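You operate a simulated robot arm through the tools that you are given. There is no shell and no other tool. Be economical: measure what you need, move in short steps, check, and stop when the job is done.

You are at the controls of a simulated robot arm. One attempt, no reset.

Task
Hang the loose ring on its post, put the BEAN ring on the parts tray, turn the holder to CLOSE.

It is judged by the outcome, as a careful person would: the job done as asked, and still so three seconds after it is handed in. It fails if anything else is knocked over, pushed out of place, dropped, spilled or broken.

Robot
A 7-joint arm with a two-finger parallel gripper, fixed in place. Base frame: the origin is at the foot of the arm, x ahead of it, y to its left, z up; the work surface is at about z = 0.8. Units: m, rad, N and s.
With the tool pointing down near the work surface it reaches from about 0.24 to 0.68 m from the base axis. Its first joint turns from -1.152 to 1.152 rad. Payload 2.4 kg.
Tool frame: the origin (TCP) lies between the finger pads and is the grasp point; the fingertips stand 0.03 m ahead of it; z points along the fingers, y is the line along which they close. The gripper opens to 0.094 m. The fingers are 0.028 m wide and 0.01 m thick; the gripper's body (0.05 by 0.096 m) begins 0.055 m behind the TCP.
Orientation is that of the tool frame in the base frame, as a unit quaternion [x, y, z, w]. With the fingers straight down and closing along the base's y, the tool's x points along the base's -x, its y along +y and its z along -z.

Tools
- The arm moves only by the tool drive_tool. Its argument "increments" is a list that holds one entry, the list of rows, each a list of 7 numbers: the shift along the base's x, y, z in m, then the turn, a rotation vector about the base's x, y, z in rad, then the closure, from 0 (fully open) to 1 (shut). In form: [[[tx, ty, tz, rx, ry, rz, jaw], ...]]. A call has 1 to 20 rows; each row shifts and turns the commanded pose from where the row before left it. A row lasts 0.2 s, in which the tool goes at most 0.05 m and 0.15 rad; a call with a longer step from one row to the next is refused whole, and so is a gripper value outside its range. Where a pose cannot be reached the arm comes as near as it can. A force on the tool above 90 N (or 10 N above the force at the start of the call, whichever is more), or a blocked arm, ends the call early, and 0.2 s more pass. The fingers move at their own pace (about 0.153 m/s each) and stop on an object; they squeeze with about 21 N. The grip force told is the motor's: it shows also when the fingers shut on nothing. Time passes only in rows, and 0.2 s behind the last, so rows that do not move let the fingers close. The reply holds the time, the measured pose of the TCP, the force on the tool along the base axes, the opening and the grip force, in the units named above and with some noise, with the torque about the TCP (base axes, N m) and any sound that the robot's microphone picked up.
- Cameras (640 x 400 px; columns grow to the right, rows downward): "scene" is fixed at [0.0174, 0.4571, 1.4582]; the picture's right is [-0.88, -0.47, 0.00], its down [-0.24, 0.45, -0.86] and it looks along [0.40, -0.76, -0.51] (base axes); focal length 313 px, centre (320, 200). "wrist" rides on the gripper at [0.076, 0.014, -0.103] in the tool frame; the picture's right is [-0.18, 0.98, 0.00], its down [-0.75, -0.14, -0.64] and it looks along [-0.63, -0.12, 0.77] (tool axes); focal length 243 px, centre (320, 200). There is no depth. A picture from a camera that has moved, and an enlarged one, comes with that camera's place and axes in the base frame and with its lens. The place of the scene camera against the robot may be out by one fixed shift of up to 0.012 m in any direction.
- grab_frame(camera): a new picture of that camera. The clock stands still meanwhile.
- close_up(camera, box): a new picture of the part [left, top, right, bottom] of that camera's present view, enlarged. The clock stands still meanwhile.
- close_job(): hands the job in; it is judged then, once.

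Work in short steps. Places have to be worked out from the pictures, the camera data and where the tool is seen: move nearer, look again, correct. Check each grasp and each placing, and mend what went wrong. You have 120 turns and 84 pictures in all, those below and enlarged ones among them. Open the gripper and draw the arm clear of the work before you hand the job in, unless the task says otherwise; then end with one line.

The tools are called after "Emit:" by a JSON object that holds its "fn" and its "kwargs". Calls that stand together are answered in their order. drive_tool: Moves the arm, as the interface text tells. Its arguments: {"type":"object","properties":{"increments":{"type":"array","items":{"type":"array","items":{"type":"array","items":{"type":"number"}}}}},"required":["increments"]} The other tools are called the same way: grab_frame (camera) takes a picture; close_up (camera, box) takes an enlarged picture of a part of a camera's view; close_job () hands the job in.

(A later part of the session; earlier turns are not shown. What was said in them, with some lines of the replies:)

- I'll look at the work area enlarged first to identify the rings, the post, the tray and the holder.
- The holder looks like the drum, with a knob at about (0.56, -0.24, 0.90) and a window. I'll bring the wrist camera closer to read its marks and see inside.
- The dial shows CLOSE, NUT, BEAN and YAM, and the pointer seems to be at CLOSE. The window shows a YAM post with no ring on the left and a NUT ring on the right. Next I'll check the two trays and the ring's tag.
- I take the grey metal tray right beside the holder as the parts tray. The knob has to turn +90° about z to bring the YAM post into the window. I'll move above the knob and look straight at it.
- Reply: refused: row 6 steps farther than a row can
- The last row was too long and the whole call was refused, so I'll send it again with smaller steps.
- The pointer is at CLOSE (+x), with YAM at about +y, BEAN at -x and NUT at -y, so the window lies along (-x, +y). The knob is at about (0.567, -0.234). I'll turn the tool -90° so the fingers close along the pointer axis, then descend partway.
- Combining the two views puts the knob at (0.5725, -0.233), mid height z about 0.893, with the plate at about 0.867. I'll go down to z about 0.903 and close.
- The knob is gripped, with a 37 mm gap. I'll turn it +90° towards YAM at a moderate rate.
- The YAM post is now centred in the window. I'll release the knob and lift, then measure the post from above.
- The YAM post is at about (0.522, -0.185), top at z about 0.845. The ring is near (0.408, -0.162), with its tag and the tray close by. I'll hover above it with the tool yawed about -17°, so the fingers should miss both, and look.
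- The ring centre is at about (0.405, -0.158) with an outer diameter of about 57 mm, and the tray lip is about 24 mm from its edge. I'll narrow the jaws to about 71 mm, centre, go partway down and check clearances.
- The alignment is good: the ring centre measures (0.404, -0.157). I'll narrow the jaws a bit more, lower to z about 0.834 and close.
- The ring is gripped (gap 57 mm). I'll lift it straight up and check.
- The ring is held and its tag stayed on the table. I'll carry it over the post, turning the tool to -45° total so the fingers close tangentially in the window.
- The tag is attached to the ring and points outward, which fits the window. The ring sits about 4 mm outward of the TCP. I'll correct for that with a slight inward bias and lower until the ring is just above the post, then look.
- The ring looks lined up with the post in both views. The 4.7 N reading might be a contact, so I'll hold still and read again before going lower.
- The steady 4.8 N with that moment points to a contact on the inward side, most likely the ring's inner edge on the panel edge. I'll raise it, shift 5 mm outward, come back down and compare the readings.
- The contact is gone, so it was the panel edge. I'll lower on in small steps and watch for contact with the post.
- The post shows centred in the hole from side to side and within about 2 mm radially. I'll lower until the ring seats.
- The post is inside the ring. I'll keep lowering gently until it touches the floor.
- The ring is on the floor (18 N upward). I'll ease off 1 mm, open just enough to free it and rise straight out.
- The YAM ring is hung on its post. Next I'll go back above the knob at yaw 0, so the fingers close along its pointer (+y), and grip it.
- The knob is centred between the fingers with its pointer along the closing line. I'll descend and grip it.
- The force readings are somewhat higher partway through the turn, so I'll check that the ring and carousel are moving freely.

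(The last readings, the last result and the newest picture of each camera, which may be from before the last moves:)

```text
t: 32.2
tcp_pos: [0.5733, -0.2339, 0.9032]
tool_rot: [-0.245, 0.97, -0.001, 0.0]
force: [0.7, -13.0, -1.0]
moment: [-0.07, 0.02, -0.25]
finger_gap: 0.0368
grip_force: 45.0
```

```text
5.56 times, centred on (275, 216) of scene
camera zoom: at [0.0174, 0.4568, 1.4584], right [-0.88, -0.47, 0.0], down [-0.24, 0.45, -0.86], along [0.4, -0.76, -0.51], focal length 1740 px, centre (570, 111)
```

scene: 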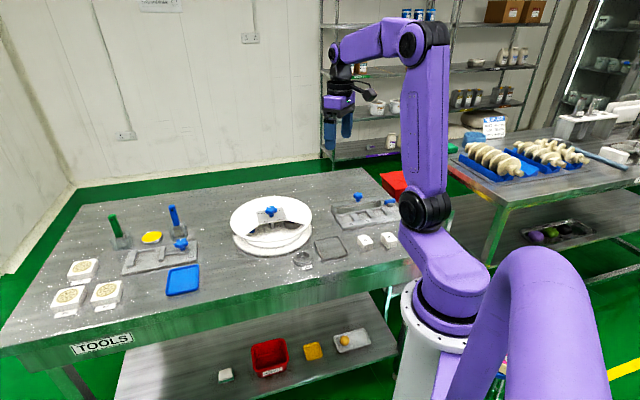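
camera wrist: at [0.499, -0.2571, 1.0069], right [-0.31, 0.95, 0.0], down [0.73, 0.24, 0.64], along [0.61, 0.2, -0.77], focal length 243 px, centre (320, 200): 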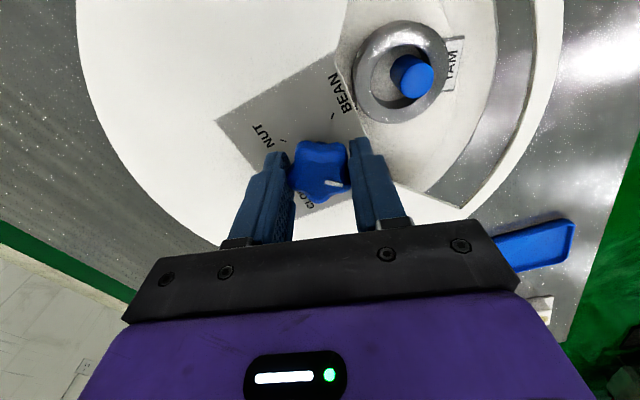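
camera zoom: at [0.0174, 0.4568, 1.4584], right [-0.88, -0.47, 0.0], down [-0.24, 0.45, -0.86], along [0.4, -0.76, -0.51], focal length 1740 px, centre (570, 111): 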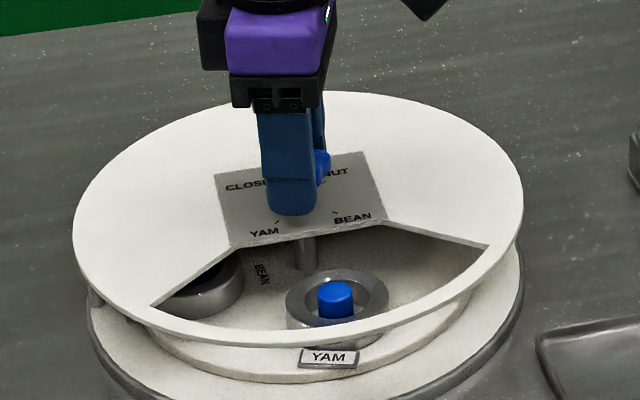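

The carousel has moved only about 8° while the tool turned 28°, so the knob is slipping or something is blocking it. I'll zoom in before forcing anything.

Emit:
{"fn": "close_up", "kwargs": {"camera": "wrist", "box": [210, 0, 470, 230]}}

Emit:
{"fn": "close_up", "kwargs": {"camera": "scene", "box": [235, 205, 315, 255]}}

```text
1.74 times, centred on (340, 115) of wrist
camera zoom: at [0.499, -0.2571, 1.0069], right [-0.31, 0.95, 0.0], down [0.73, 0.24, 0.64], along [0.61, 0.2, -0.77], focal length 422 px, centre (285, 348)
```

zoom: 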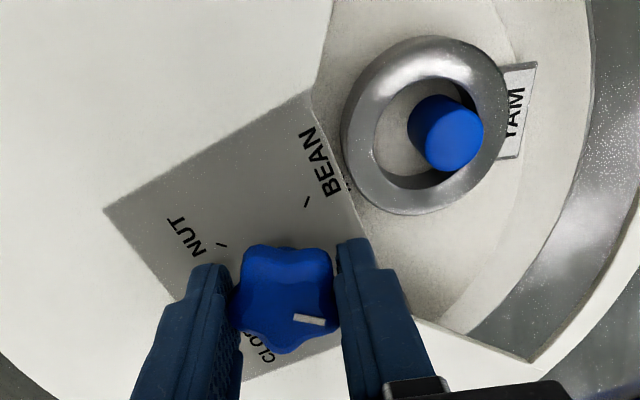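

```text
8.00 times, centred on (275, 230) of scene
camera zoom: at [0.0174, 0.4568, 1.4584], right [-0.88, -0.47, 0.0], down [-0.24, 0.45, -0.86], along [0.4, -0.76, -0.51], focal length 2506 px, centre (680, -40)
```

zoom: 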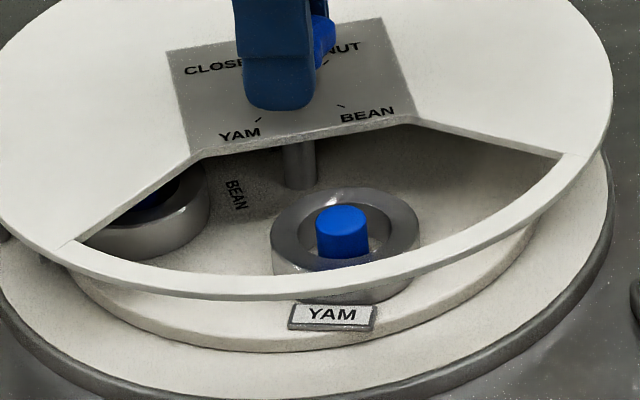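

Nothing visible is obstructing it, but the fingers slipped about 18° on the knob. I'll turn back, release, and see where the knob and carousel settle.

Emit:
{"fn": "drive_tool", "kwargs": {"increments": [[[0, 0, 0, 0, 0, 0, 0.5], [0, 0, 0, 0, 0, 0, 0.1], [0, 0, 0.02, 0, 0, 0, 0], [0, 0, 0.03, 0, 0, 0, 0], [0, 0, 0.03, 0, 0, -0.123, 0], [0, 0, 0, 0, 0, -0.123, 0], [0, 0, 0, 0, 0, -0.123, 0], [0, 0, 0, 0, 0, -0.122, 0], [0, 0, 0, 0, 0, 0, 0]]]}}

Emit:
{"fn": "close_up", "kwargs": {"camera": "wrist", "box": [220, 0, 440, 200]}}

Emit:
{"fn": "close_up", "kwargs": {"camera": "scene", "box": [225, 180, 325, 252]}}

```text
t: 34.2
tcp_pos: [0.5736, -0.2325, 0.9849]
tool_rot: [-0.001, 1.0, 0.0, 0.0]
force: [0.3, -0.3, -0.3]
moment: [0.05, 0.0, 0.01]
finger_gap: 0.094
grip_force: 0.0
```

```text
2.00 times, centred on (330, 100) of wrist
camera zoom: at [0.4965, -0.2181, 1.0871], right [0.18, 0.98, 0.0], down [0.75, -0.14, 0.64], along [0.63, -0.12, -0.77], focal length 485 px, centre (300, 400)
```

zoom: 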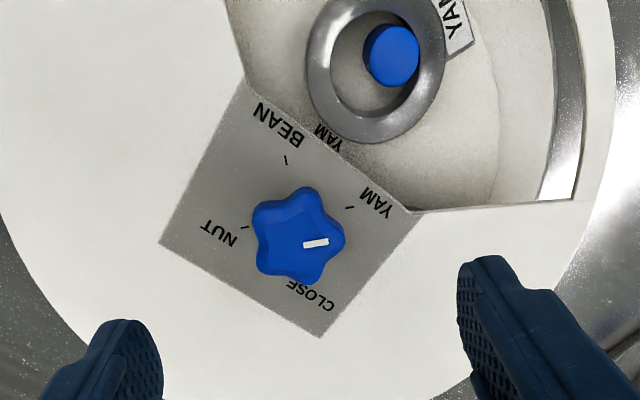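

```text
5.56 times, centred on (275, 216) of scene
camera zoom: at [0.0174, 0.4571, 1.4582], right [-0.88, -0.47, 0.0], down [-0.24, 0.45, -0.86], along [0.4, -0.76, -0.51], focal length 1740 px, centre (570, 111)
```

zoom: 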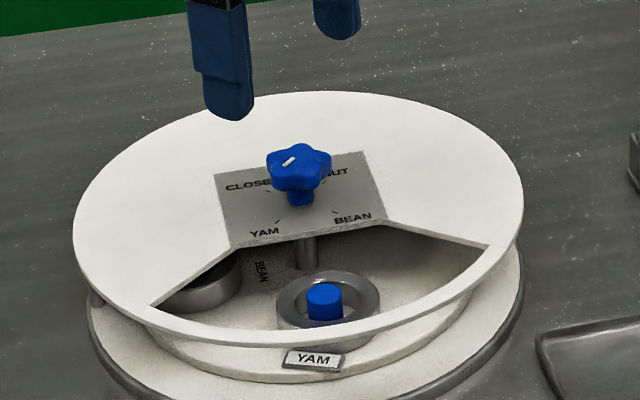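

On release it sprang back exactly to YAM, so there's either a strong detent or a stop past YAM. I'll re-grip better centred (the knob axis seems nearer y = -0.236), try a small turn the other way and compare torque.

Emit:
{"fn": "drive_tool", "kwargs": {"increments": [[[0, -0.003, -0.02, 0, 0, 0, 0], [0, 0, -0.03, 0, 0, 0, 0], [0, 0, -0.02, 0, 0, 0, 0], [0, 0, -0.011, 0, 0, 0, 0], [0, 0, 0, 0, 0, 0, 0.3], [0, 0, 0, 0, 0, 0, 0.6], [0, 0, 0, 0, 0, 0, 1]]]}}

Emit:
{"fn": "drive_tool", "kwargs": {"increments": [[[0, 0, 0, 0, 0, -0.09, 1], [0, 0, 0, 0, 0, -0.09, 1], [0, 0, 0, 0, 0, 0, 1]]]}}

Emit:
{"fn": "drive_tool", "kwargs": {"increments": [[[0, 0, 0, 0, 0, 0.09, 1], [0, 0, 0, 0, 0, 0.09, 1], [0, 0, 0, 0, 0, 0, 1]]]}}

Emit:
{"fn": "drive_tool", "kwargs": {"increments": [[[0, 0, 0, 0, 0, 0.09, 1], [0, 0, 0, 0, 0, 0.09, 1], [0, 0, 0, 0, 0, 0, 1]]]}}

```text
t: 35.8
tcp_pos: [0.5717, -0.2346, 0.9033]
tool_rot: [-0.002, 1.0, 0.0, 0.001]
force: [-0.7, 2.8, 0.7]
moment: [0.03, -0.07, -0.01]
finger_gap: 0.0372
grip_force: 45.0
```

```text
t: 36.6
tcp_pos: [0.5726, -0.2328, 0.903]
tool_rot: [0.089, 0.996, 0.001, -0.001]
force: [-1.7, 9.5, -1.2]
moment: [-0.04, -0.41, -0.03]
finger_gap: 0.0371
grip_force: 44.7
```

```text
t: 37.4
tcp_pos: [0.5724, -0.2331, 0.9034]
tool_rot: [-0.003, 1.0, 0.001, 0.0]
force: [2.6, 10.4, -3.4]
moment: [0.16, 0.43, -0.02]
finger_gap: 0.0373
grip_force: 45.1
```

```text
t: 38.2
tcp_pos: [0.5738, -0.2332, 0.9033]
tool_rot: [-0.091, 0.996, 0.0, 0.002]
force: [6.2, 17.1, -5.6]
moment: [0.15, -0.44, -0.87]
finger_gap: 0.0378
grip_force: 44.9
```

Torque is near zero clockwise but 0.87 Nm counter-clockwise, so there's a stop beyond YAM. BEAN has to be reached through CLOSE and NUT. I'll turn back clockwise to CLOSE.

Emit:
{"fn": "drive_tool", "kwargs": {"increments": [[[0, -0.002, 0, 0, 0, -0.09, 1], [0, 0, 0, 0, 0, -0.09, 1], [0, 0, 0, 0, 0, -0.0982, 1], [0, 0, 0, 0, 0, -0.0982, 1], [0, 0, 0, 0, 0, -0.0982, 1], [0, 0, 0, 0, 0, -0.0982, 1], [0, 0, 0, 0, 0, -0.0982, 1], [0, 0, 0, 0, 0, -0.0982, 1], [0, 0, 0, 0, 0, -0.0982, 1], [0, 0, 0, 0, 0, -0.0982, 1], [0, 0, 0, 0, 0, -0.0982, 1], [0, 0, 0, 0, 0, -0.0982, 1], [0, 0, 0, 0, 0, -0.0982, 1], [0, 0, 0, 0, 0, -0.0982, 1], [0, 0, 0, 0, 0, -0.0982, 1], [0, 0, 0, 0, 0, -0.0982, 1], [0, 0, 0, 0, 0, -0.0982, 1], [0, 0, 0, 0, 0, -0.0982, 1], [0, 0, 0, 0, 0, 0, 1]]]}}

Emit:
{"fn": "close_up", "kwargs": {"camera": "wrist", "box": [210, 0, 470, 230]}}

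Emit:
{"fn": "close_up", "kwargs": {"camera": "scene", "box": [225, 180, 325, 252]}}

```text
t: 42.2
tcp_pos: [0.573, -0.2344, 0.9032]
tool_rot: [0.707, 0.708, 0.0, -0.002]
force: [-9.5, 22.7, 7.1]
moment: [0.37, -0.17, 0.01]
finger_gap: 0.0377
grip_force: 45.1
```

```text
1.74 times, centred on (340, 115) of wrist
camera zoom: at [0.587, -0.1589, 1.0061], right [0.98, -0.18, 0.0], down [-0.14, -0.76, 0.64], along [-0.12, -0.63, -0.77], focal length 422 px, centre (285, 348)
```

zoom: 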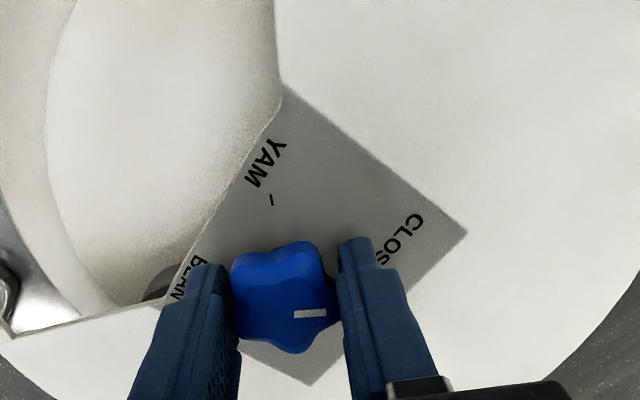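

```text
5.56 times, centred on (275, 216) of scene
camera zoom: at [0.017, 0.4578, 1.458], right [-0.88, -0.47, 0.0], down [-0.24, 0.45, -0.86], along [0.4, -0.76, -0.51], focal length 1740 px, centre (570, 111)
```

zoom: 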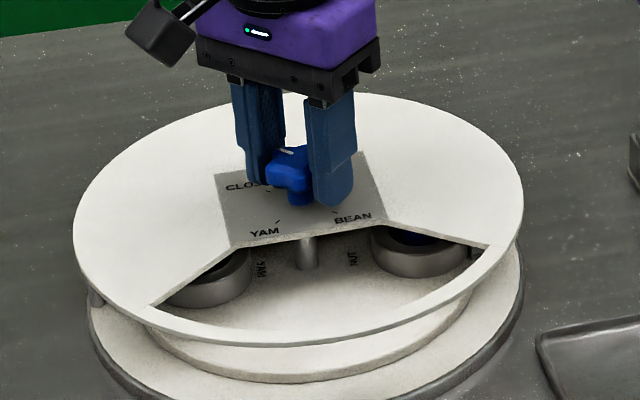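

The carousel is back at CLOSE with YAM hung. I'll release, lift, and turn the tool to yaw +90° so one 180° clockwise sweep can pass NUT to BEAN.

Emit:
{"fn": "drive_tool", "kwargs": {"increments": [[[0, 0.003, 0, 0, 0, 0, 0.5], [0, 0, 0, 0, 0, 0, 0.1], [0, 0, 0.03, 0, 0, 0, 0], [0, 0, 0.03, 0, 0, 0.1496, 0], [0, 0, 0, 0, 0, 0.1496, 0], [0, 0, 0, 0, 0, 0.1496, 0], [0, 0, 0, 0, 0, 0.1496, 0], [0, 0, 0, 0, 0, 0.1496, 0], [0, 0, 0, 0, 0, 0.1496, 0], [0, 0, 0, 0, 0, 0.1496, 0], [0, 0, 0, 0, 0, 0.1496, 0], [0, 0, 0, 0, 0, 0.1496, 0], [0, 0, 0, 0, 0, 0.1496, 0], [0, 0, 0, 0, 0, 0.1496, 0], [0, 0, 0, 0, 0, 0.1496, 0], [0, 0, 0, 0, 0, 0.1496, 0], [0, 0, 0, 0, 0, 0.1496, 0], [0, 0, 0, 0, 0, 0.1496, 0]]]}}

Emit:
{"fn": "drive_tool", "kwargs": {"increments": [[[0, 0, 0, 0, 0, 0.1496, 0], [0, 0, 0, 0, 0, 0.1496, 0], [0, 0, 0, 0, 0, 0.1496, 0], [0, 0, 0, 0, 0, 0.1496, 0], [0, 0, 0, 0, 0, 0.1496, 0], [0, 0, 0, 0, 0, 0.1496, 0], [0, 0, 0, 0, 0, 0, 0]]]}}

Emit:
{"fn": "grab_frame", "kwargs": {"camera": "wrist"}}

```text
t: 46.0
tcp_pos: [0.5727, -0.233, 0.9624]
tool_rot: [-0.331, 0.944, 0.0, 0.0]
force: [-0.2, -0.6, 0.0]
moment: [-0.04, -0.02, 0.01]
finger_gap: 0.094
grip_force: 0.0
```

```text
t: 47.6
tcp_pos: [0.5734, -0.2339, 0.9638]
tool_rot: [0.707, -0.707, 0.0, 0.0]
force: [0.6, -0.2, 0.0]
moment: [0.0, 0.01, 0.0]
finger_gap: 0.0941
grip_force: 0.0
```

```text
36 pictures are left
camera wrist: at [0.5588, -0.3107, 1.0663], right [-0.98, 0.18, 0.0], down [0.14, 0.75, 0.64], along [0.12, 0.63, -0.77], focal length 243 px, centre (320, 200)
```

wrist: 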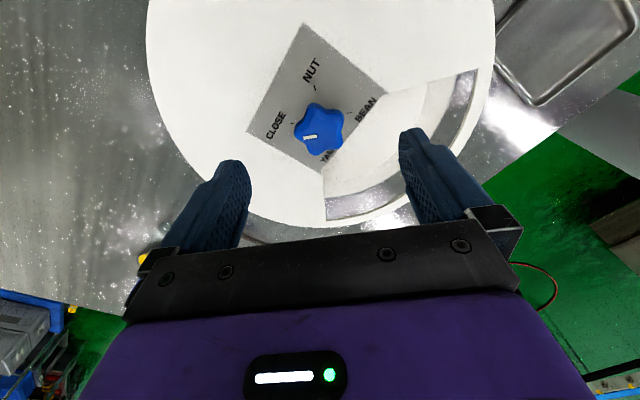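

Yaw +90° is reached and the knob is between the fingers, pointing to CLOSE. I'll grip it and turn -90° to NUT.

Emit:
{"fn": "drive_tool", "kwargs": {"increments": [[[0, 0, -0.03, 0, 0, 0, 0], [0, 0, -0.02, 0, 0, 0, 0], [0, 0, -0.0095, 0, 0, 0, 0], [0, 0, 0, 0, 0, 0, 0.3], [0, 0, 0, 0, 0, 0, 0.6], [0, 0, 0, 0, 0, 0, 1]]]}}

Emit:
{"fn": "drive_tool", "kwargs": {"increments": [[[0, 0, 0, 0, 0, -0.0982, 1], [0, 0, 0, 0, 0, -0.0982, 1], [0, 0, 0, 0, 0, -0.0982, 1], [0, 0, 0, 0, 0, -0.0982, 1], [0, 0, 0, 0, 0, -0.0982, 1], [0, 0, 0, 0, 0, -0.0982, 1], [0, 0, 0, 0, 0, -0.0982, 1], [0, 0, 0, 0, 0, -0.0982, 1], [0, 0, 0, 0, 0, -0.0982, 1], [0, 0, 0, 0, 0, -0.0982, 1], [0, 0, 0, 0, 0, -0.0982, 1], [0, 0, 0, 0, 0, -0.0982, 1], [0, 0, 0, 0, 0, -0.0982, 1], [0, 0, 0, 0, 0, -0.0982, 1], [0, 0, 0, 0, 0, -0.0982, 1], [0, 0, 0, 0, 0, -0.0982, 1]]]}}

Emit:
{"fn": "close_up", "kwargs": {"camera": "scene", "box": [225, 180, 325, 252]}}

```text
t: 49.0
tcp_pos: [0.5727, -0.234, 0.9044]
tool_rot: [0.708, -0.707, 0.0, 0.0]
force: [-0.8, -0.5, -1.5]
moment: [-0.11, -0.03, -0.01]
finger_gap: 0.0377
grip_force: 45.2
```

```text
t: 52.4
tcp_pos: [0.572, -0.2331, 0.9037]
tool_rot: [0.002, 1.0, 0.002, -0.001]
force: [-19.2, 5.3, 7.2]
moment: [-0.16, -0.57, 0.01]
finger_gap: 0.0372
grip_force: 45.1
```

```text
5.56 times, centred on (275, 216) of scene
camera zoom: at [0.0167, 0.4573, 1.4582], right [-0.88, -0.47, 0.0], down [-0.24, 0.45, -0.86], along [0.4, -0.76, -0.51], focal length 1740 px, centre (570, 111)
```

zoom: 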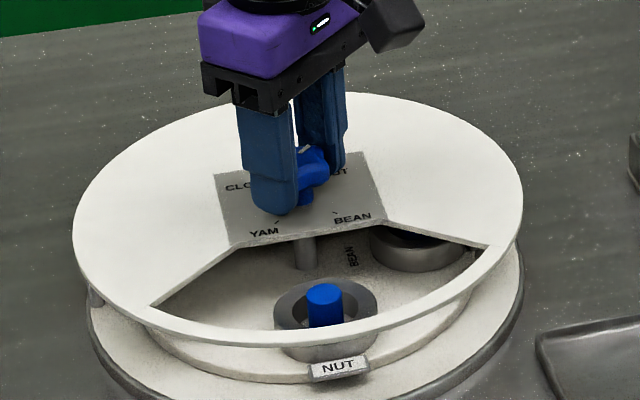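

NUT now faces the window, with its tag outward like YAM's. I'll go on another -90° to BEAN.

Emit:
{"fn": "drive_tool", "kwargs": {"increments": [[[0, 0, 0, 0, 0, -0.0982, 1], [0, 0, 0, 0, 0, -0.0982, 1], [0, 0, 0, 0, 0, -0.0982, 1], [0, 0, 0, 0, 0, -0.0982, 1]]]}}

Emit:
{"fn": "drive_tool", "kwargs": {"increments": [[[0, 0, 0, 0, 0, -0.0982, 1], [0, 0, 0, 0, 0, -0.0982, 1], [0, 0, 0, 0, 0, -0.0982, 1], [0, 0, 0, 0, 0, -0.0982, 1], [0, 0, 0, 0, 0, -0.0982, 1], [0, 0, 0, 0, 0, -0.0982, 1], [0, 0, 0, 0, 0, -0.0982, 1], [0, 0, 0, 0, 0, -0.0982, 1], [0, 0, 0, 0, 0, -0.0982, 1], [0, 0, 0, 0, 0, -0.0982, 1], [0, 0, 0, 0, 0, -0.0982, 1], [0, 0, 0, 0, 0, -0.0982, 1]]]}}

Emit:
{"fn": "close_up", "kwargs": {"camera": "scene", "box": [225, 180, 325, 252]}}

```text
t: 53.4
tcp_pos: [0.5724, -0.2338, 0.904]
tool_rot: [0.197, 0.98, 0.0, -0.001]
force: [-14.8, 5.9, 2.9]
moment: [0.2, 0.06, 0.03]
finger_gap: 0.037
grip_force: 44.9
```

```text
t: 56.0
tcp_pos: [0.5728, -0.2327, 0.9039]
tool_rot: [0.708, 0.706, 0.0, -0.002]
force: [-11.4, 11.8, 1.1]
moment: [0.41, -0.1, 0.01]
finger_gap: 0.0373
grip_force: 45.2
```

```text
5.56 times, centred on (275, 216) of scene
camera zoom: at [0.017, 0.4574, 1.4581], right [-0.88, -0.47, 0.0], down [-0.24, 0.45, -0.86], along [0.4, -0.76, -0.51], focal length 1740 px, centre (570, 111)
```

zoom: 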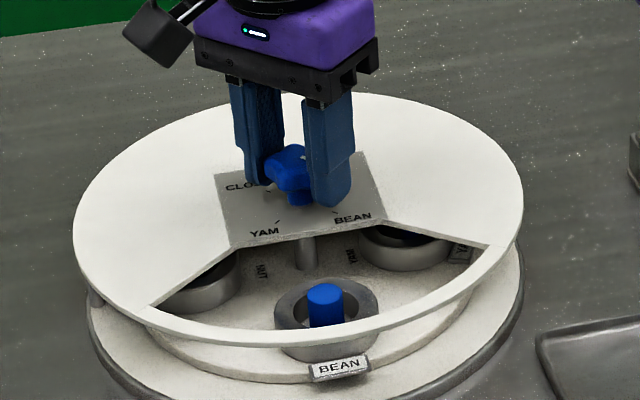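

BEAN is in the window. I'll release the knob, lift and hover over the BEAN ring at yaw -45°.

Emit:
{"fn": "drive_tool", "kwargs": {"increments": [[[0, 0, 0, 0, 0, 0, 0.5], [0, 0, 0, 0, 0, 0, 0.1], [0, 0, 0.03, 0, 0, 0, 0], [0, 0, 0.04, 0, 0, 0, 0], [-0.0085, 0.0078, 0.02, 0, 0, 0.131, 0], [-0.0085, 0.0078, 0, 0, 0, 0.131, 0], [-0.0085, 0.0078, 0, 0, 0, 0.131, 0], [-0.0085, 0.0078, 0, 0, 0, 0.131, 0], [-0.0085, 0.0078, 0, 0, 0, 0.131, 0], [-0.0085, 0.0078, 0, 0, 0, 0.1304, 0], [0, 0, 0, 0, 0, 0, 0.24], [0, 0, 0, 0, 0, 0, 0.24]]]}}

Emit:
{"fn": "close_up", "kwargs": {"camera": "wrist", "box": [200, 0, 440, 200]}}

```text
t: 58.6
tcp_pos: [0.522, -0.1877, 0.9945]
tool_rot: [0.383, 0.924, 0.0, 0.0]
force: [-1.0, 0.5, -0.1]
moment: [0.0, 0.0, 0.01]
finger_gap: 0.0716
grip_force: 0.0
```

```text
2.00 times, centred on (320, 100) of wrist
camera zoom: at [0.4778, -0.1238, 1.0967], right [0.83, 0.56, 0.0], down [0.43, -0.63, 0.64], along [0.36, -0.53, -0.77], focal length 485 px, centre (320, 400)
```

zoom: 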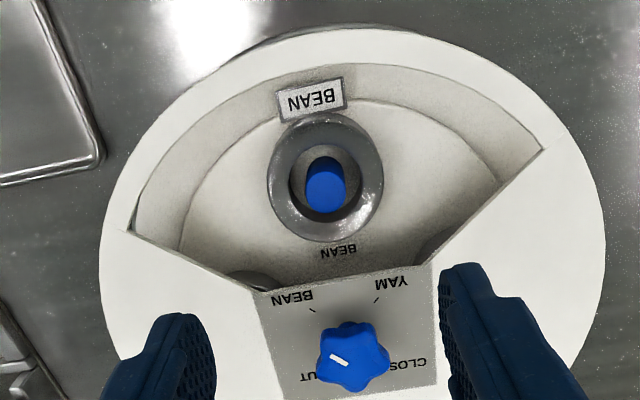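

The BEAN ring's centre is at about (0.519, -0.180). It's pushed outward against its post. I'll centre on it and go most of the way down, then check.

Emit:
{"fn": "drive_tool", "kwargs": {"increments": [[[-0.003, 0.007, 0, 0, 0, 0, 0.24], [0, 0, -0.04, 0, 0, 0, 0.24], [0, 0, -0.035, 0, 0, 0, 0.24], [0, 0, -0.025, 0, 0, 0, 0.24], [0, 0, 0, 0, 0, 0, 0.24]]]}}

Emit:
{"fn": "close_up", "kwargs": {"camera": "wrist", "box": [200, 40, 440, 240]}}

```text
t: 59.8
tcp_pos: [0.5189, -0.1804, 0.8931]
tool_rot: [0.383, 0.924, 0.0, 0.0]
force: [-0.8, 0.7, 0.8]
moment: [-0.01, -0.01, 0.0]
finger_gap: 0.0714
grip_force: 0.1
```

```text
2.00 times, centred on (320, 140) of wrist
camera zoom: at [0.475, -0.1159, 0.996], right [0.83, 0.56, 0.0], down [0.43, -0.63, 0.64], along [0.36, -0.53, -0.77], focal length 485 px, centre (320, 320)
```

zoom: 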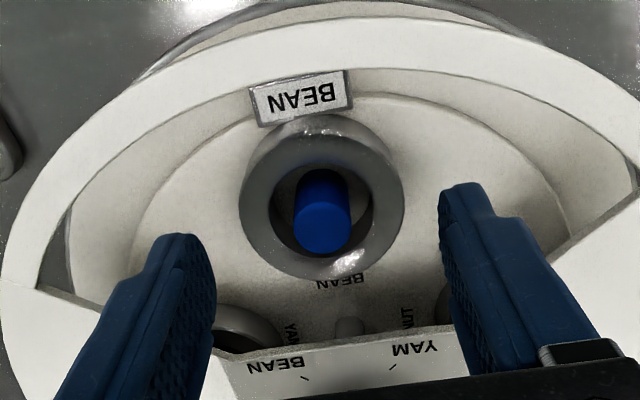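

Well aligned. I'll descend to z about 0.857 and close on the ring.

Emit:
{"fn": "drive_tool", "kwargs": {"increments": [[[0, 0, -0.015, 0, 0, 0, 0.24], [0, 0, -0.012, 0, 0, 0, 0.24], [0, 0, -0.01, 0, 0, 0, 0.24], [0, 0, 0, 0, 0, 0, 0.4], [0, 0, 0, 0, 0, 0, 0.6], [0, 0, 0, 0, 0, 0, 0.6]]]}}

Emit:
{"fn": "close_up", "kwargs": {"camera": "wrist", "box": [200, 40, 440, 240]}}

```text
t: 61.2
tcp_pos: [0.5192, -0.1804, 0.8564]
tool_rot: [0.383, 0.924, 0.0, 0.0]
force: [0.6, -0.1, 0.7]
moment: [-0.03, -0.05, 0.01]
finger_gap: 0.0565
grip_force: 21.3
```

```text
2.00 times, centred on (320, 140) of wrist
camera zoom: at [0.4752, -0.1165, 0.9595], right [0.83, 0.56, 0.0], down [0.43, -0.63, 0.64], along [0.36, -0.53, -0.77], focal length 485 px, centre (320, 320)
```

zoom: 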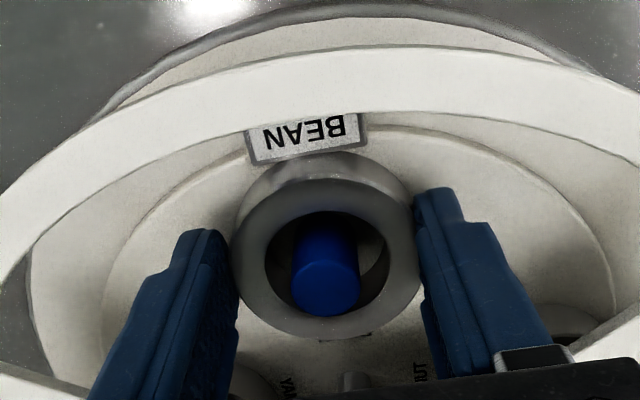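

The ring is gripped (gap 56.5 mm). I'll lift it, with a slight inward shift for tag clearance, and watch the forces.

Emit:
{"fn": "drive_tool", "kwargs": {"increments": [[[0, 0, 0.008, 0, 0, 0, 0.6], [0.001, -0.001, 0.012, 0, 0, 0, 0.6], [0, 0, 0.015, 0, 0, 0, 0.6], [0, 0, 0, 0, 0, 0, 0.6]]]}}

Emit:
{"fn": "drive_tool", "kwargs": {"increments": [[[0, 0, 0.02, 0, 0, 0, 0.6], [0, 0, 0.03, 0, 0, 0, 0.6], [0, 0, 0.03, 0, 0, 0, 0.6], [0, 0, 0.02, 0, 0, 0, 0.6], [0, 0, 0, 0, 0, 0, 0.6]]]}}

Emit:
{"fn": "grab_frame", "kwargs": {"camera": "wrist"}}

```text
t: 62.2
tcp_pos: [0.5192, -0.1818, 0.8911]
tool_rot: [0.383, 0.924, 0.0, 0.0]
force: [-0.1, -0.7, -0.4]
moment: [-0.05, -0.02, 0.03]
finger_gap: 0.0567
grip_force: 20.9
```

```text
t: 63.4
tcp_pos: [0.52, -0.1815, 0.9909]
tool_rot: [0.384, 0.924, 0.0, 0.0]
force: [-0.4, 0.4, -1.5]
moment: [-0.01, 0.0, -0.01]
finger_gap: 0.0566
grip_force: 20.7
```

```text
30 pictures are left
camera wrist: at [0.4756, -0.1177, 1.0942], right [0.83, 0.56, 0.0], down [0.43, -0.63, 0.64], along [0.36, -0.53, -0.77], focal length 243 px, centre (320, 200)
```

wrist: 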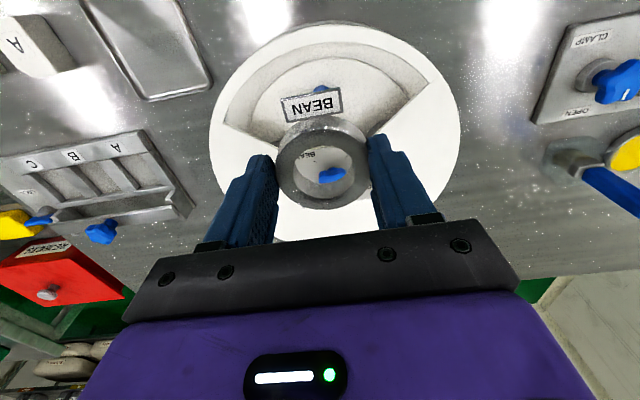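

BEAN is lifted clean. The grey tray is a square about 90 mm on a side, rotated 45°, centred near (0.357, -0.246), so yaw -45° matches its sides. I'll carry the ring above it and look.

Emit:
{"fn": "drive_tool", "kwargs": {"increments": [[[-0.04, -0.017, 0, 0, 0, 0, 0.6], [-0.04, -0.017, 0, 0, 0, 0, 0.6], [-0.04, -0.017, 0, 0, 0, 0, 0.6], [-0.04, -0.0175, 0, 0, 0, 0, 0.6], [0, 0, -0.03, 0, 0, 0, 0.6], [0, 0, 0, 0, 0, 0, 0.6]]]}}

Emit:
{"fn": "grab_frame", "kwargs": {"camera": "wrist"}}

Emit:
{"fn": "close_up", "kwargs": {"camera": "scene", "box": [270, 190, 370, 270]}}

```text
t: 64.8
tcp_pos: [0.3583, -0.2493, 0.9622]
tool_rot: [0.384, 0.923, 0.001, 0.0]
force: [-0.4, -0.2, -0.8]
moment: [0.0, 0.03, 0.01]
finger_gap: 0.0564
grip_force: 20.8
```

```text
29 pictures are left
camera wrist: at [0.3147, -0.186, 1.0651], right [0.83, 0.56, 0.0], down [0.43, -0.63, 0.64], along [0.36, -0.53, -0.77], focal length 243 px, centre (320, 200)
```

wrist: 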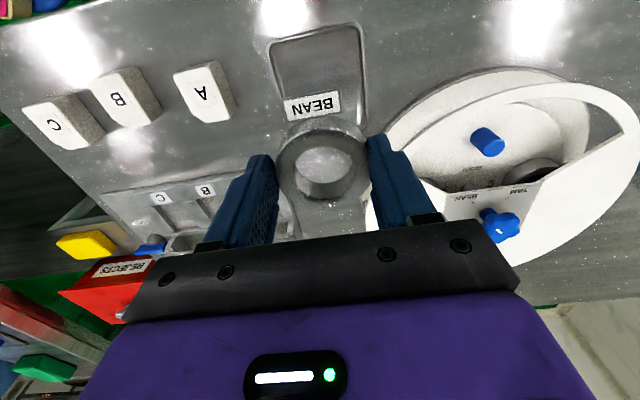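

```text
5.00 times, centred on (320, 230) of scene
camera zoom: at [0.0174, 0.4571, 1.4582], right [-0.88, -0.47, 0.0], down [-0.24, 0.45, -0.86], along [0.4, -0.76, -0.51], focal length 1566 px, centre (320, 50)
```

zoom: 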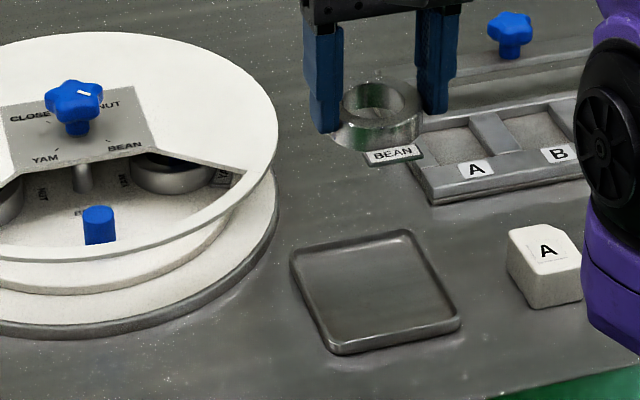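

The tray is about 80 × 96 mm, centred at (0.3575, -0.2456) with its long side along the tag direction. I'll line up at (0.3625, -0.2505), lower to z about 0.855 and check.

Emit:
{"fn": "drive_tool", "kwargs": {"increments": [[[0.004, -0.001, -0.02, 0, 0, 0, 0.6], [0, 0, -0.035, 0, 0, 0, 0.6], [0, 0, -0.03, 0, 0, 0, 0.6], [0, 0, -0.022, 0, 0, 0, 0.6], [0, 0, 0, 0, 0, 0, 0.6]]]}}

Emit:
{"fn": "grab_frame", "kwargs": {"camera": "wrist"}}

Emit:
{"fn": "close_up", "kwargs": {"camera": "scene", "box": [280, 210, 360, 270]}}

```text
t: 66.0
tcp_pos: [0.363, -0.2526, 0.8539]
tool_rot: [0.384, 0.923, 0.001, 0.001]
force: [-0.5, 0.7, -0.6]
moment: [-0.02, 0.05, 0.0]
finger_gap: 0.0568
grip_force: 20.8
```

```text
27 pictures are left
camera wrist: at [0.32, -0.1878, 0.957], right [0.83, 0.56, 0.0], down [0.43, -0.63, 0.64], along [0.36, -0.53, -0.77], focal length 243 px, centre (320, 200)
```

wrist: 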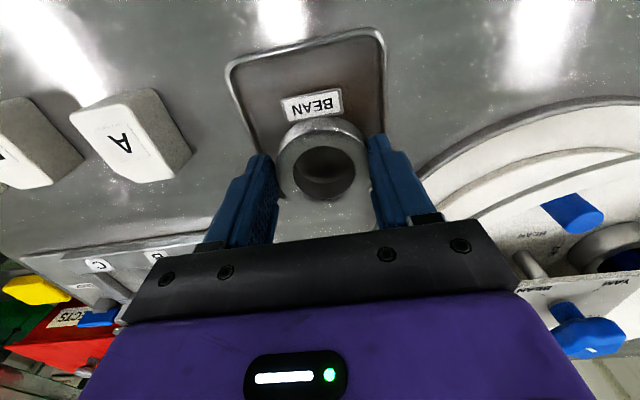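

```text
6.67 times, centred on (320, 240) of scene
camera zoom: at [0.0174, 0.4571, 1.4582], right [-0.88, -0.47, 0.0], down [-0.24, 0.45, -0.86], along [0.4, -0.76, -0.51], focal length 2089 px, centre (320, -67)
```

zoom: 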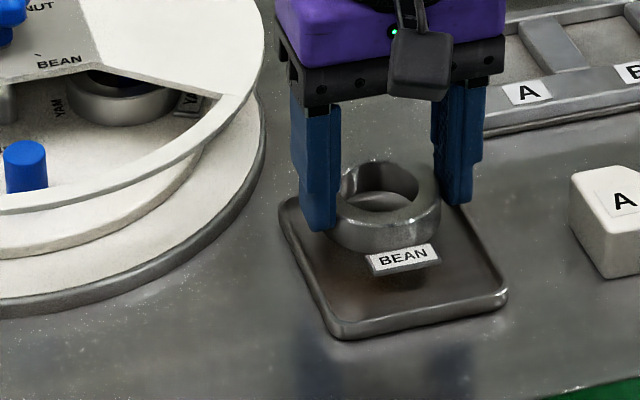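

The position agrees with the tray centre within a few mm. I'll nudge 3 mm toward the front and lower in small steps, watching for contact.

Emit:
{"fn": "drive_tool", "kwargs": {"increments": [[[-0.002, 0.002, -0.003, 0, 0, 0, 0.6], [0, 0, -0.003, 0, 0, 0, 0.6], [0, 0, -0.003, 0, 0, 0, 0.6], [0, 0, 0, 0, 0, 0, 0.6]]]}}

Emit:
{"fn": "close_up", "kwargs": {"camera": "scene", "box": [290, 220, 350, 265]}}

```text
t: 67.0
tcp_pos: [0.3613, -0.2496, 0.845]
tool_rot: [0.384, 0.923, 0.001, 0.0]
force: [1.0, -0.1, -1.5]
moment: [0.0, -0.01, -0.03]
finger_gap: 0.0568
grip_force: 20.6
```

```text
8.89 times, centred on (320, 242) of scene
camera zoom: at [0.0174, 0.4571, 1.4582], right [-0.88, -0.47, 0.0], down [-0.24, 0.45, -0.86], along [0.4, -0.76, -0.51], focal length 2785 px, centre (320, -178)
```

zoom: 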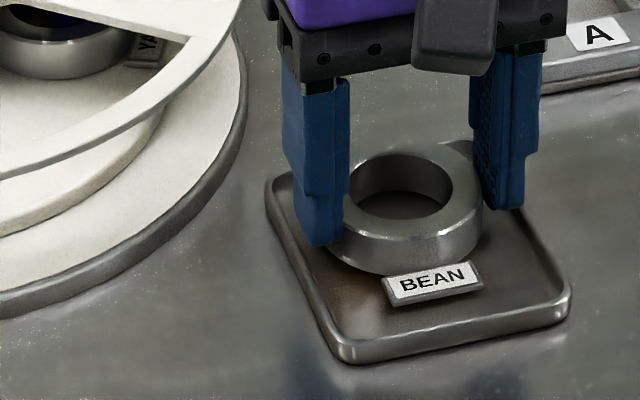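

The fingers line up about evenly with both lips. I'll carry on down in 1.5 mm steps.

Emit:
{"fn": "drive_tool", "kwargs": {"increments": [[[0, 0, -0.0015, 0, 0, 0, 0.6], [0, 0, -0.0015, 0, 0, 0, 0.6], [0, 0, 0, 0, 0, 0, 0.6]]]}}

Emit:
{"fn": "drive_tool", "kwargs": {"increments": [[[0, 0, -0.0015, 0, 0, 0, 0.6], [0, 0, 0, 0, 0, 0, 0.6]]]}}

```text
t: 67.8
tcp_pos: [0.3627, -0.2487, 0.8432]
tool_rot: [0.383, 0.924, 0.0, 0.0]
force: [0.0, -0.8, -0.2]
moment: [0.0, 0.01, -0.03]
finger_gap: 0.0567
grip_force: 21.0
```

```text
t: 68.4
tcp_pos: [0.3616, -0.2474, 0.8423]
tool_rot: [0.383, 0.924, 0.0, 0.0]
force: [-3.8, 4.0, 21.5]
moment: [0.03, 0.05, -0.04]
finger_gap: 0.0567
grip_force: 20.8
```

Contact, with the same force signature as when YAM seated. I'll ease up 1 mm and open only slightly, to about 62 mm.

Emit:
{"fn": "drive_tool", "kwargs": {"increments": [[[0, 0, 0.0012, 0, 0, 0, 0.6], [0, 0, 0, 0, 0, 0, 0.36], [0, 0, 0, 0, 0, 0, 0.35]]]}}

Emit:
{"fn": "close_up", "kwargs": {"camera": "scene", "box": [290, 220, 350, 265]}}

```text
t: 69.2
tcp_pos: [0.3615, -0.2489, 0.8415]
tool_rot: [0.383, 0.924, 0.0, 0.0]
force: [0.1, 0.4, 0.4]
moment: [0.01, -0.01, 0.04]
finger_gap: 0.061
grip_force: 0.2
```

```text
8.89 times, centred on (320, 242) of scene
camera zoom: at [0.0174, 0.4571, 1.4582], right [-0.88, -0.47, 0.0], down [-0.24, 0.45, -0.86], along [0.4, -0.76, -0.51], focal length 2785 px, centre (320, -178)
```

zoom: 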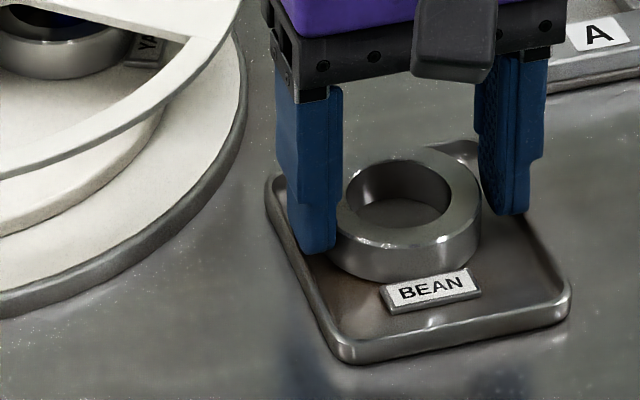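

The ring is free and flat in the tray. I'll lift straight up.

Emit:
{"fn": "drive_tool", "kwargs": {"increments": [[[0, 0, 0.01, 0, 0, 0, 0.35], [0, 0, 0.02, 0, 0, 0, 0.35], [0, 0, 0.03, 0, 0, 0, 0.3], [0, 0, 0.04, 0, 0, 0, 0], [0, 0, 0.045, 0, 0, 0, 0], [0, 0, 0, 0, 0, 0, 0]]]}}

Emit:
{"fn": "close_up", "kwargs": {"camera": "scene", "box": [280, 210, 360, 270]}}

```text
t: 70.6
tcp_pos: [0.3622, -0.2487, 0.9886]
tool_rot: [0.383, 0.924, 0.0, 0.0]
force: [-0.3, -0.4, -0.2]
moment: [-0.03, 0.0, 0.01]
finger_gap: 0.0939
grip_force: 0.1
```

```text
6.67 times, centred on (320, 240) of scene
camera zoom: at [0.0174, 0.4571, 1.4582], right [-0.88, -0.47, 0.0], down [-0.24, 0.45, -0.86], along [0.4, -0.76, -0.51], focal length 2089 px, centre (320, -67)
```

zoom: 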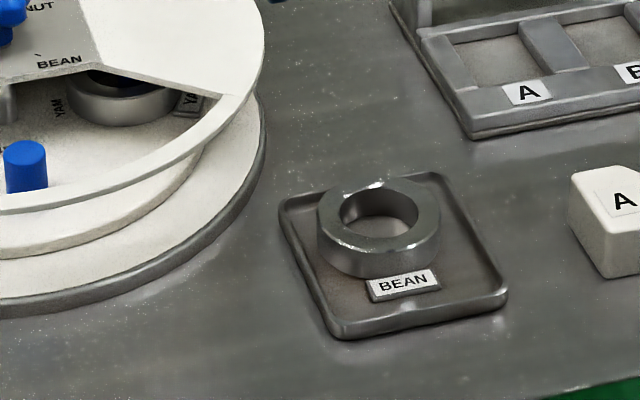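

BEAN sits in the tray. Now back to the knob at yaw -90° to turn it from BEAN through NUT to CLOSE (+180°).

Emit:
{"fn": "drive_tool", "kwargs": {"increments": [[[0.035, 0.0025, 0, 0, 0, -0.131, 0], [0.035, 0.0025, 0, 0, 0, -0.131, 0], [0.035, 0.0025, 0, 0, 0, -0.131, 0], [0.035, 0.0025, 0, 0, 0, -0.131, 0], [0.035, 0.0025, 0, 0, 0, -0.131, 0], [0.0355, 0.0027, 0, 0, 0, -0.1304, 0], [0, 0, -0.025, 0, 0, 0, 0], [0, 0, 0, 0, 0, 0, 0]]]}}

Emit:
{"fn": "grab_frame", "kwargs": {"camera": "wrist"}}

```text
t: 72.4
tcp_pos: [0.5734, -0.2343, 0.9609]
tool_rot: [0.708, 0.706, 0.0, 0.0]
force: [0.9, -0.5, 0.5]
moment: [0.03, 0.0, -0.01]
finger_gap: 0.0938
grip_force: 0.1
```

```text
22 pictures are left
camera wrist: at [0.5871, -0.1576, 1.0641], right [0.98, -0.19, 0.0], down [-0.14, -0.75, 0.64], along [-0.12, -0.63, -0.77], focal length 243 px, centre (320, 200)
```

wrist: 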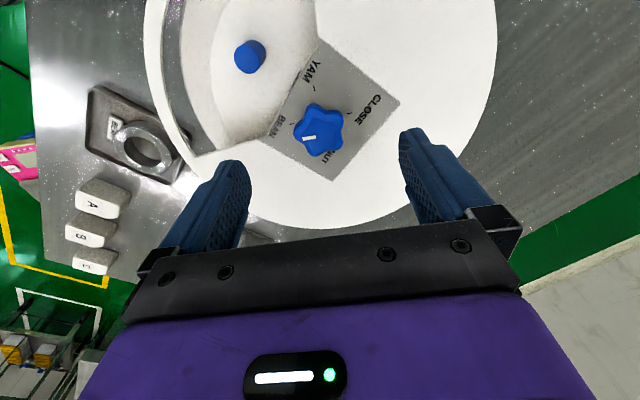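

The knob is well placed and pointing at BEAN. I'll grip it and turn +90° to NUT.

Emit:
{"fn": "drive_tool", "kwargs": {"increments": [[[0, 0, -0.03, 0, 0, 0, 0], [0, 0, -0.02, 0, 0, 0, 0], [0, 0, -0.0075, 0, 0, 0, 0], [0, 0, 0, 0, 0, 0, 0.3], [0, 0, 0, 0, 0, 0, 0.6], [0, 0, 0, 0, 0, 0, 1]]]}}

Emit:
{"fn": "drive_tool", "kwargs": {"increments": [[[0, 0, 0, 0, 0, 0.0982, 1], [0, 0, 0, 0, 0, 0.0982, 1], [0, 0, 0, 0, 0, 0.0982, 1], [0, 0, 0, 0, 0, 0.0982, 1], [0, 0, 0, 0, 0, 0.0982, 1], [0, 0, 0, 0, 0, 0.0982, 1], [0, 0, 0, 0, 0, 0.0982, 1], [0, 0, 0, 0, 0, 0.0982, 1], [0, 0, 0, 0, 0, 0.0982, 1], [0, 0, 0, 0, 0, 0.0982, 1], [0, 0, 0, 0, 0, 0.0982, 1], [0, 0, 0, 0, 0, 0.0982, 1], [0, 0, 0, 0, 0, 0.0982, 1], [0, 0, 0, 0, 0, 0.0982, 1], [0, 0, 0, 0, 0, 0.0982, 1], [0, 0, 0, 0, 0, 0.0982, 1]]]}}

Emit:
{"fn": "close_up", "kwargs": {"camera": "scene", "box": [225, 180, 325, 252]}}

```text
t: 73.8
tcp_pos: [0.5729, -0.2327, 0.9059]
tool_rot: [0.707, 0.707, 0.001, 0.001]
force: [4.6, -1.1, -2.9]
moment: [-0.01, -0.19, 0.0]
finger_gap: 0.0375
grip_force: 45.3
```

```text
t: 77.2
tcp_pos: [0.5729, -0.2328, 0.904]
tool_rot: [0.0, 1.0, -0.001, 0.0]
force: [3.8, -1.3, -0.8]
moment: [0.23, 0.58, -0.02]
finger_gap: 0.0375
grip_force: 45.0
```

```text
5.56 times, centred on (275, 216) of scene
camera zoom: at [0.0175, 0.4571, 1.4582], right [-0.88, -0.47, 0.0], down [-0.24, 0.45, -0.86], along [0.4, -0.76, -0.51], focal length 1740 px, centre (570, 111)
```

zoom: 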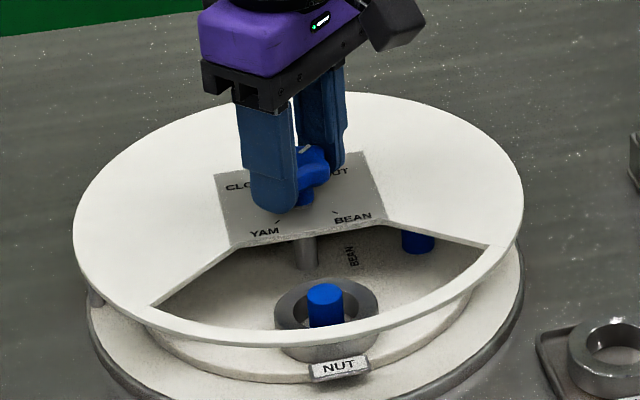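

NUT is in front. Another +90° brings it to CLOSE.

Emit:
{"fn": "drive_tool", "kwargs": {"increments": [[[0, 0, 0, 0, 0, 0.0982, 1], [0, 0, 0, 0, 0, 0.0982, 1], [0, 0, 0, 0, 0, 0.0982, 1], [0, 0, 0, 0, 0, 0.0982, 1], [0, 0, 0, 0, 0, 0.0982, 1], [0, 0, 0, 0, 0, 0.0982, 1], [0, 0, 0, 0, 0, 0.0982, 1], [0, 0, 0, 0, 0, 0.0982, 1], [0, 0, 0, 0, 0, 0.0982, 1], [0, 0, 0, 0, 0, 0.0982, 1], [0, 0, 0, 0, 0, 0.0982, 1], [0, 0, 0, 0, 0, 0.0982, 1], [0, 0, 0, 0, 0, 0.0982, 1], [0, 0, 0, 0, 0, 0.0982, 1], [0, 0, 0, 0, 0, 0.0982, 1], [0, 0, 0, 0, 0, 0.0982, 1], [0, 0, 0, 0, 0, 0, 1]]]}}

Emit:
{"fn": "drive_tool", "kwargs": {"increments": [[[0, 0, 0, 0, 0, 0, 0.5], [0, 0, 0, 0, 0, 0, 0.1], [0, 0, 0.03, 0, 0, 0, 0], [0, 0, 0.045, 0, 0, 0, 0], [0, 0, 0.045, 0, 0, 0, 0], [0, 0, 0, 0, 0, 0, 0]]]}}

Emit:
{"fn": "close_up", "kwargs": {"camera": "scene", "box": [225, 180, 325, 252]}}

Emit:
{"fn": "close_up", "kwargs": {"camera": "wrist", "box": [220, 0, 440, 200]}}

```text
t: 80.8
tcp_pos: [0.5728, -0.2341, 0.9055]
tool_rot: [0.708, -0.707, 0.0, 0.0]
force: [6.2, -3.6, -6.7]
moment: [0.14, -0.13, 0.03]
finger_gap: 0.0371
grip_force: 45.1
```

```text
t: 82.2
tcp_pos: [0.5733, -0.2333, 1.0251]
tool_rot: [0.707, -0.707, 0.0, -0.001]
force: [-0.8, 0.3, -0.1]
moment: [-0.04, -0.02, -0.02]
finger_gap: 0.094
grip_force: 0.1
```

```text
5.56 times, centred on (275, 216) of scene
camera zoom: at [0.0174, 0.4571, 1.4582], right [-0.88, -0.47, 0.0], down [-0.24, 0.45, -0.86], along [0.4, -0.76, -0.51], focal length 1740 px, centre (570, 111)
```

zoom: 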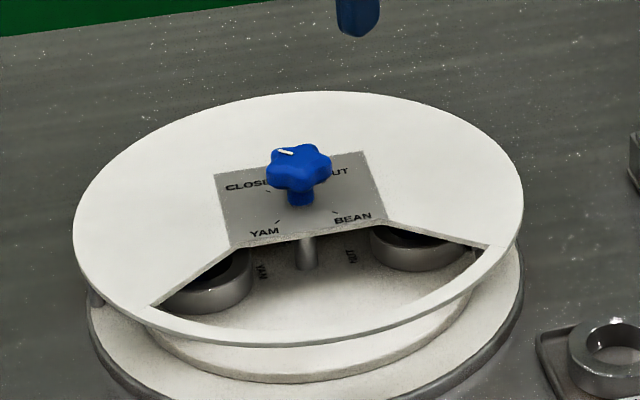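

```text
2.00 times, centred on (330, 100) of wrist
camera zoom: at [0.5584, -0.3092, 1.1277], right [-0.98, 0.18, 0.0], down [0.14, 0.75, 0.64], along [0.12, 0.63, -0.77], focal length 485 px, centre (300, 400)
```

zoom: 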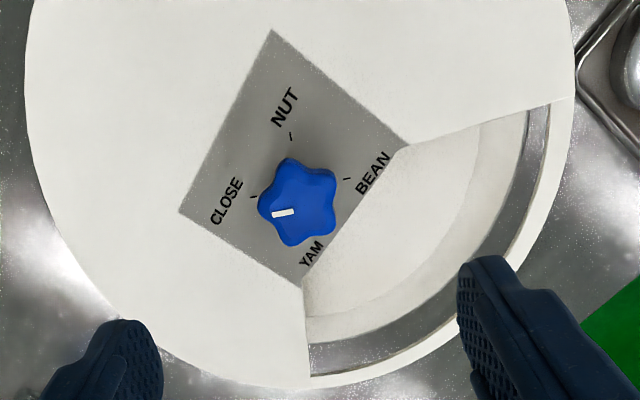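

The pointer is in line with the CLOSE tick and the window shows the blank sector. I'll draw the arm clear and take a final overall picture.

Emit:
{"fn": "drive_tool", "kwargs": {"increments": [[[-0.02, 0, 0.04, 0, 0, -0.14, 0], [-0.03, -0.01, 0.03, 0, 0, -0.14, 0], [-0.03, -0.01, 0.03, 0, 0, -0.14, 0], [-0.03, -0.01, 0.03, 0, 0, -0.14, 0], [-0.03, -0.01, 0.02, 0, 0, -0.14, 0], [-0.03, -0.01, 0, 0, 0, -0.14, 0], [-0.03, -0.01, 0, 0, 0, -0.14, 0], [0, 0, 0, 0, 0, 0, 0], [0, 0, 0, 0, 0, 0, 0]]]}}

Emit:
{"fn": "grab_frame", "kwargs": {"camera": "scene"}}

Emit:
{"fn": "close_up", "kwargs": {"camera": "scene", "box": [220, 175, 420, 300]}}

```text
t: 84.2
tcp_pos: [0.3732, -0.2933, 1.1739]
tool_rot: [-0.29, 0.957, 0.0, 0.0]
force: [0.5, 0.9, -0.1]
moment: [-0.01, 0.02, 0.01]
finger_gap: 0.0938
grip_force: 0.2
```

```text
18 pictures are left
```

scene: 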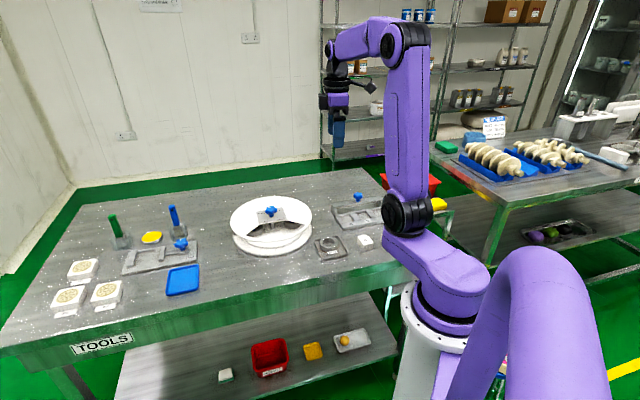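

```text
3.20 times, centred on (320, 238) of scene
camera zoom: at [0.0174, 0.4571, 1.4582], right [-0.88, -0.47, 0.0], down [-0.24, 0.45, -0.86], along [0.4, -0.76, -0.51], focal length 1002 px, centre (320, 80)
```

zoom: 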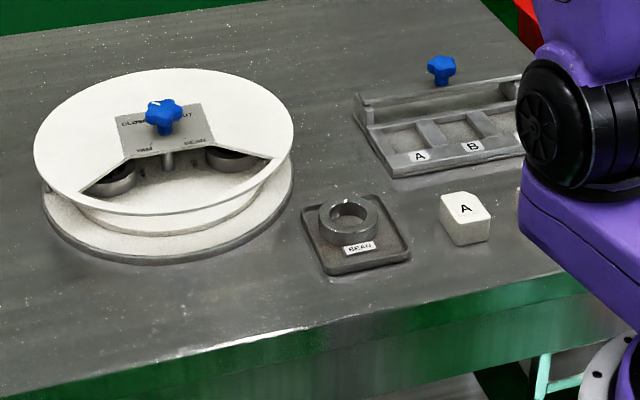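

The final picture shows YAM hung in the holder, BEAN on the tray, the knob at CLOSE and nothing else moved. I'm handing the job in.

Emit:
{"fn": "close_job", "kwargs": {}}

```text
The job is handed in.
```

I hung the YAM ring on its post, put the BEAN ring on the grey tray beside the holder (neither tray is labelled, so that choice was my judgement), and turned the holder to CLOSE.
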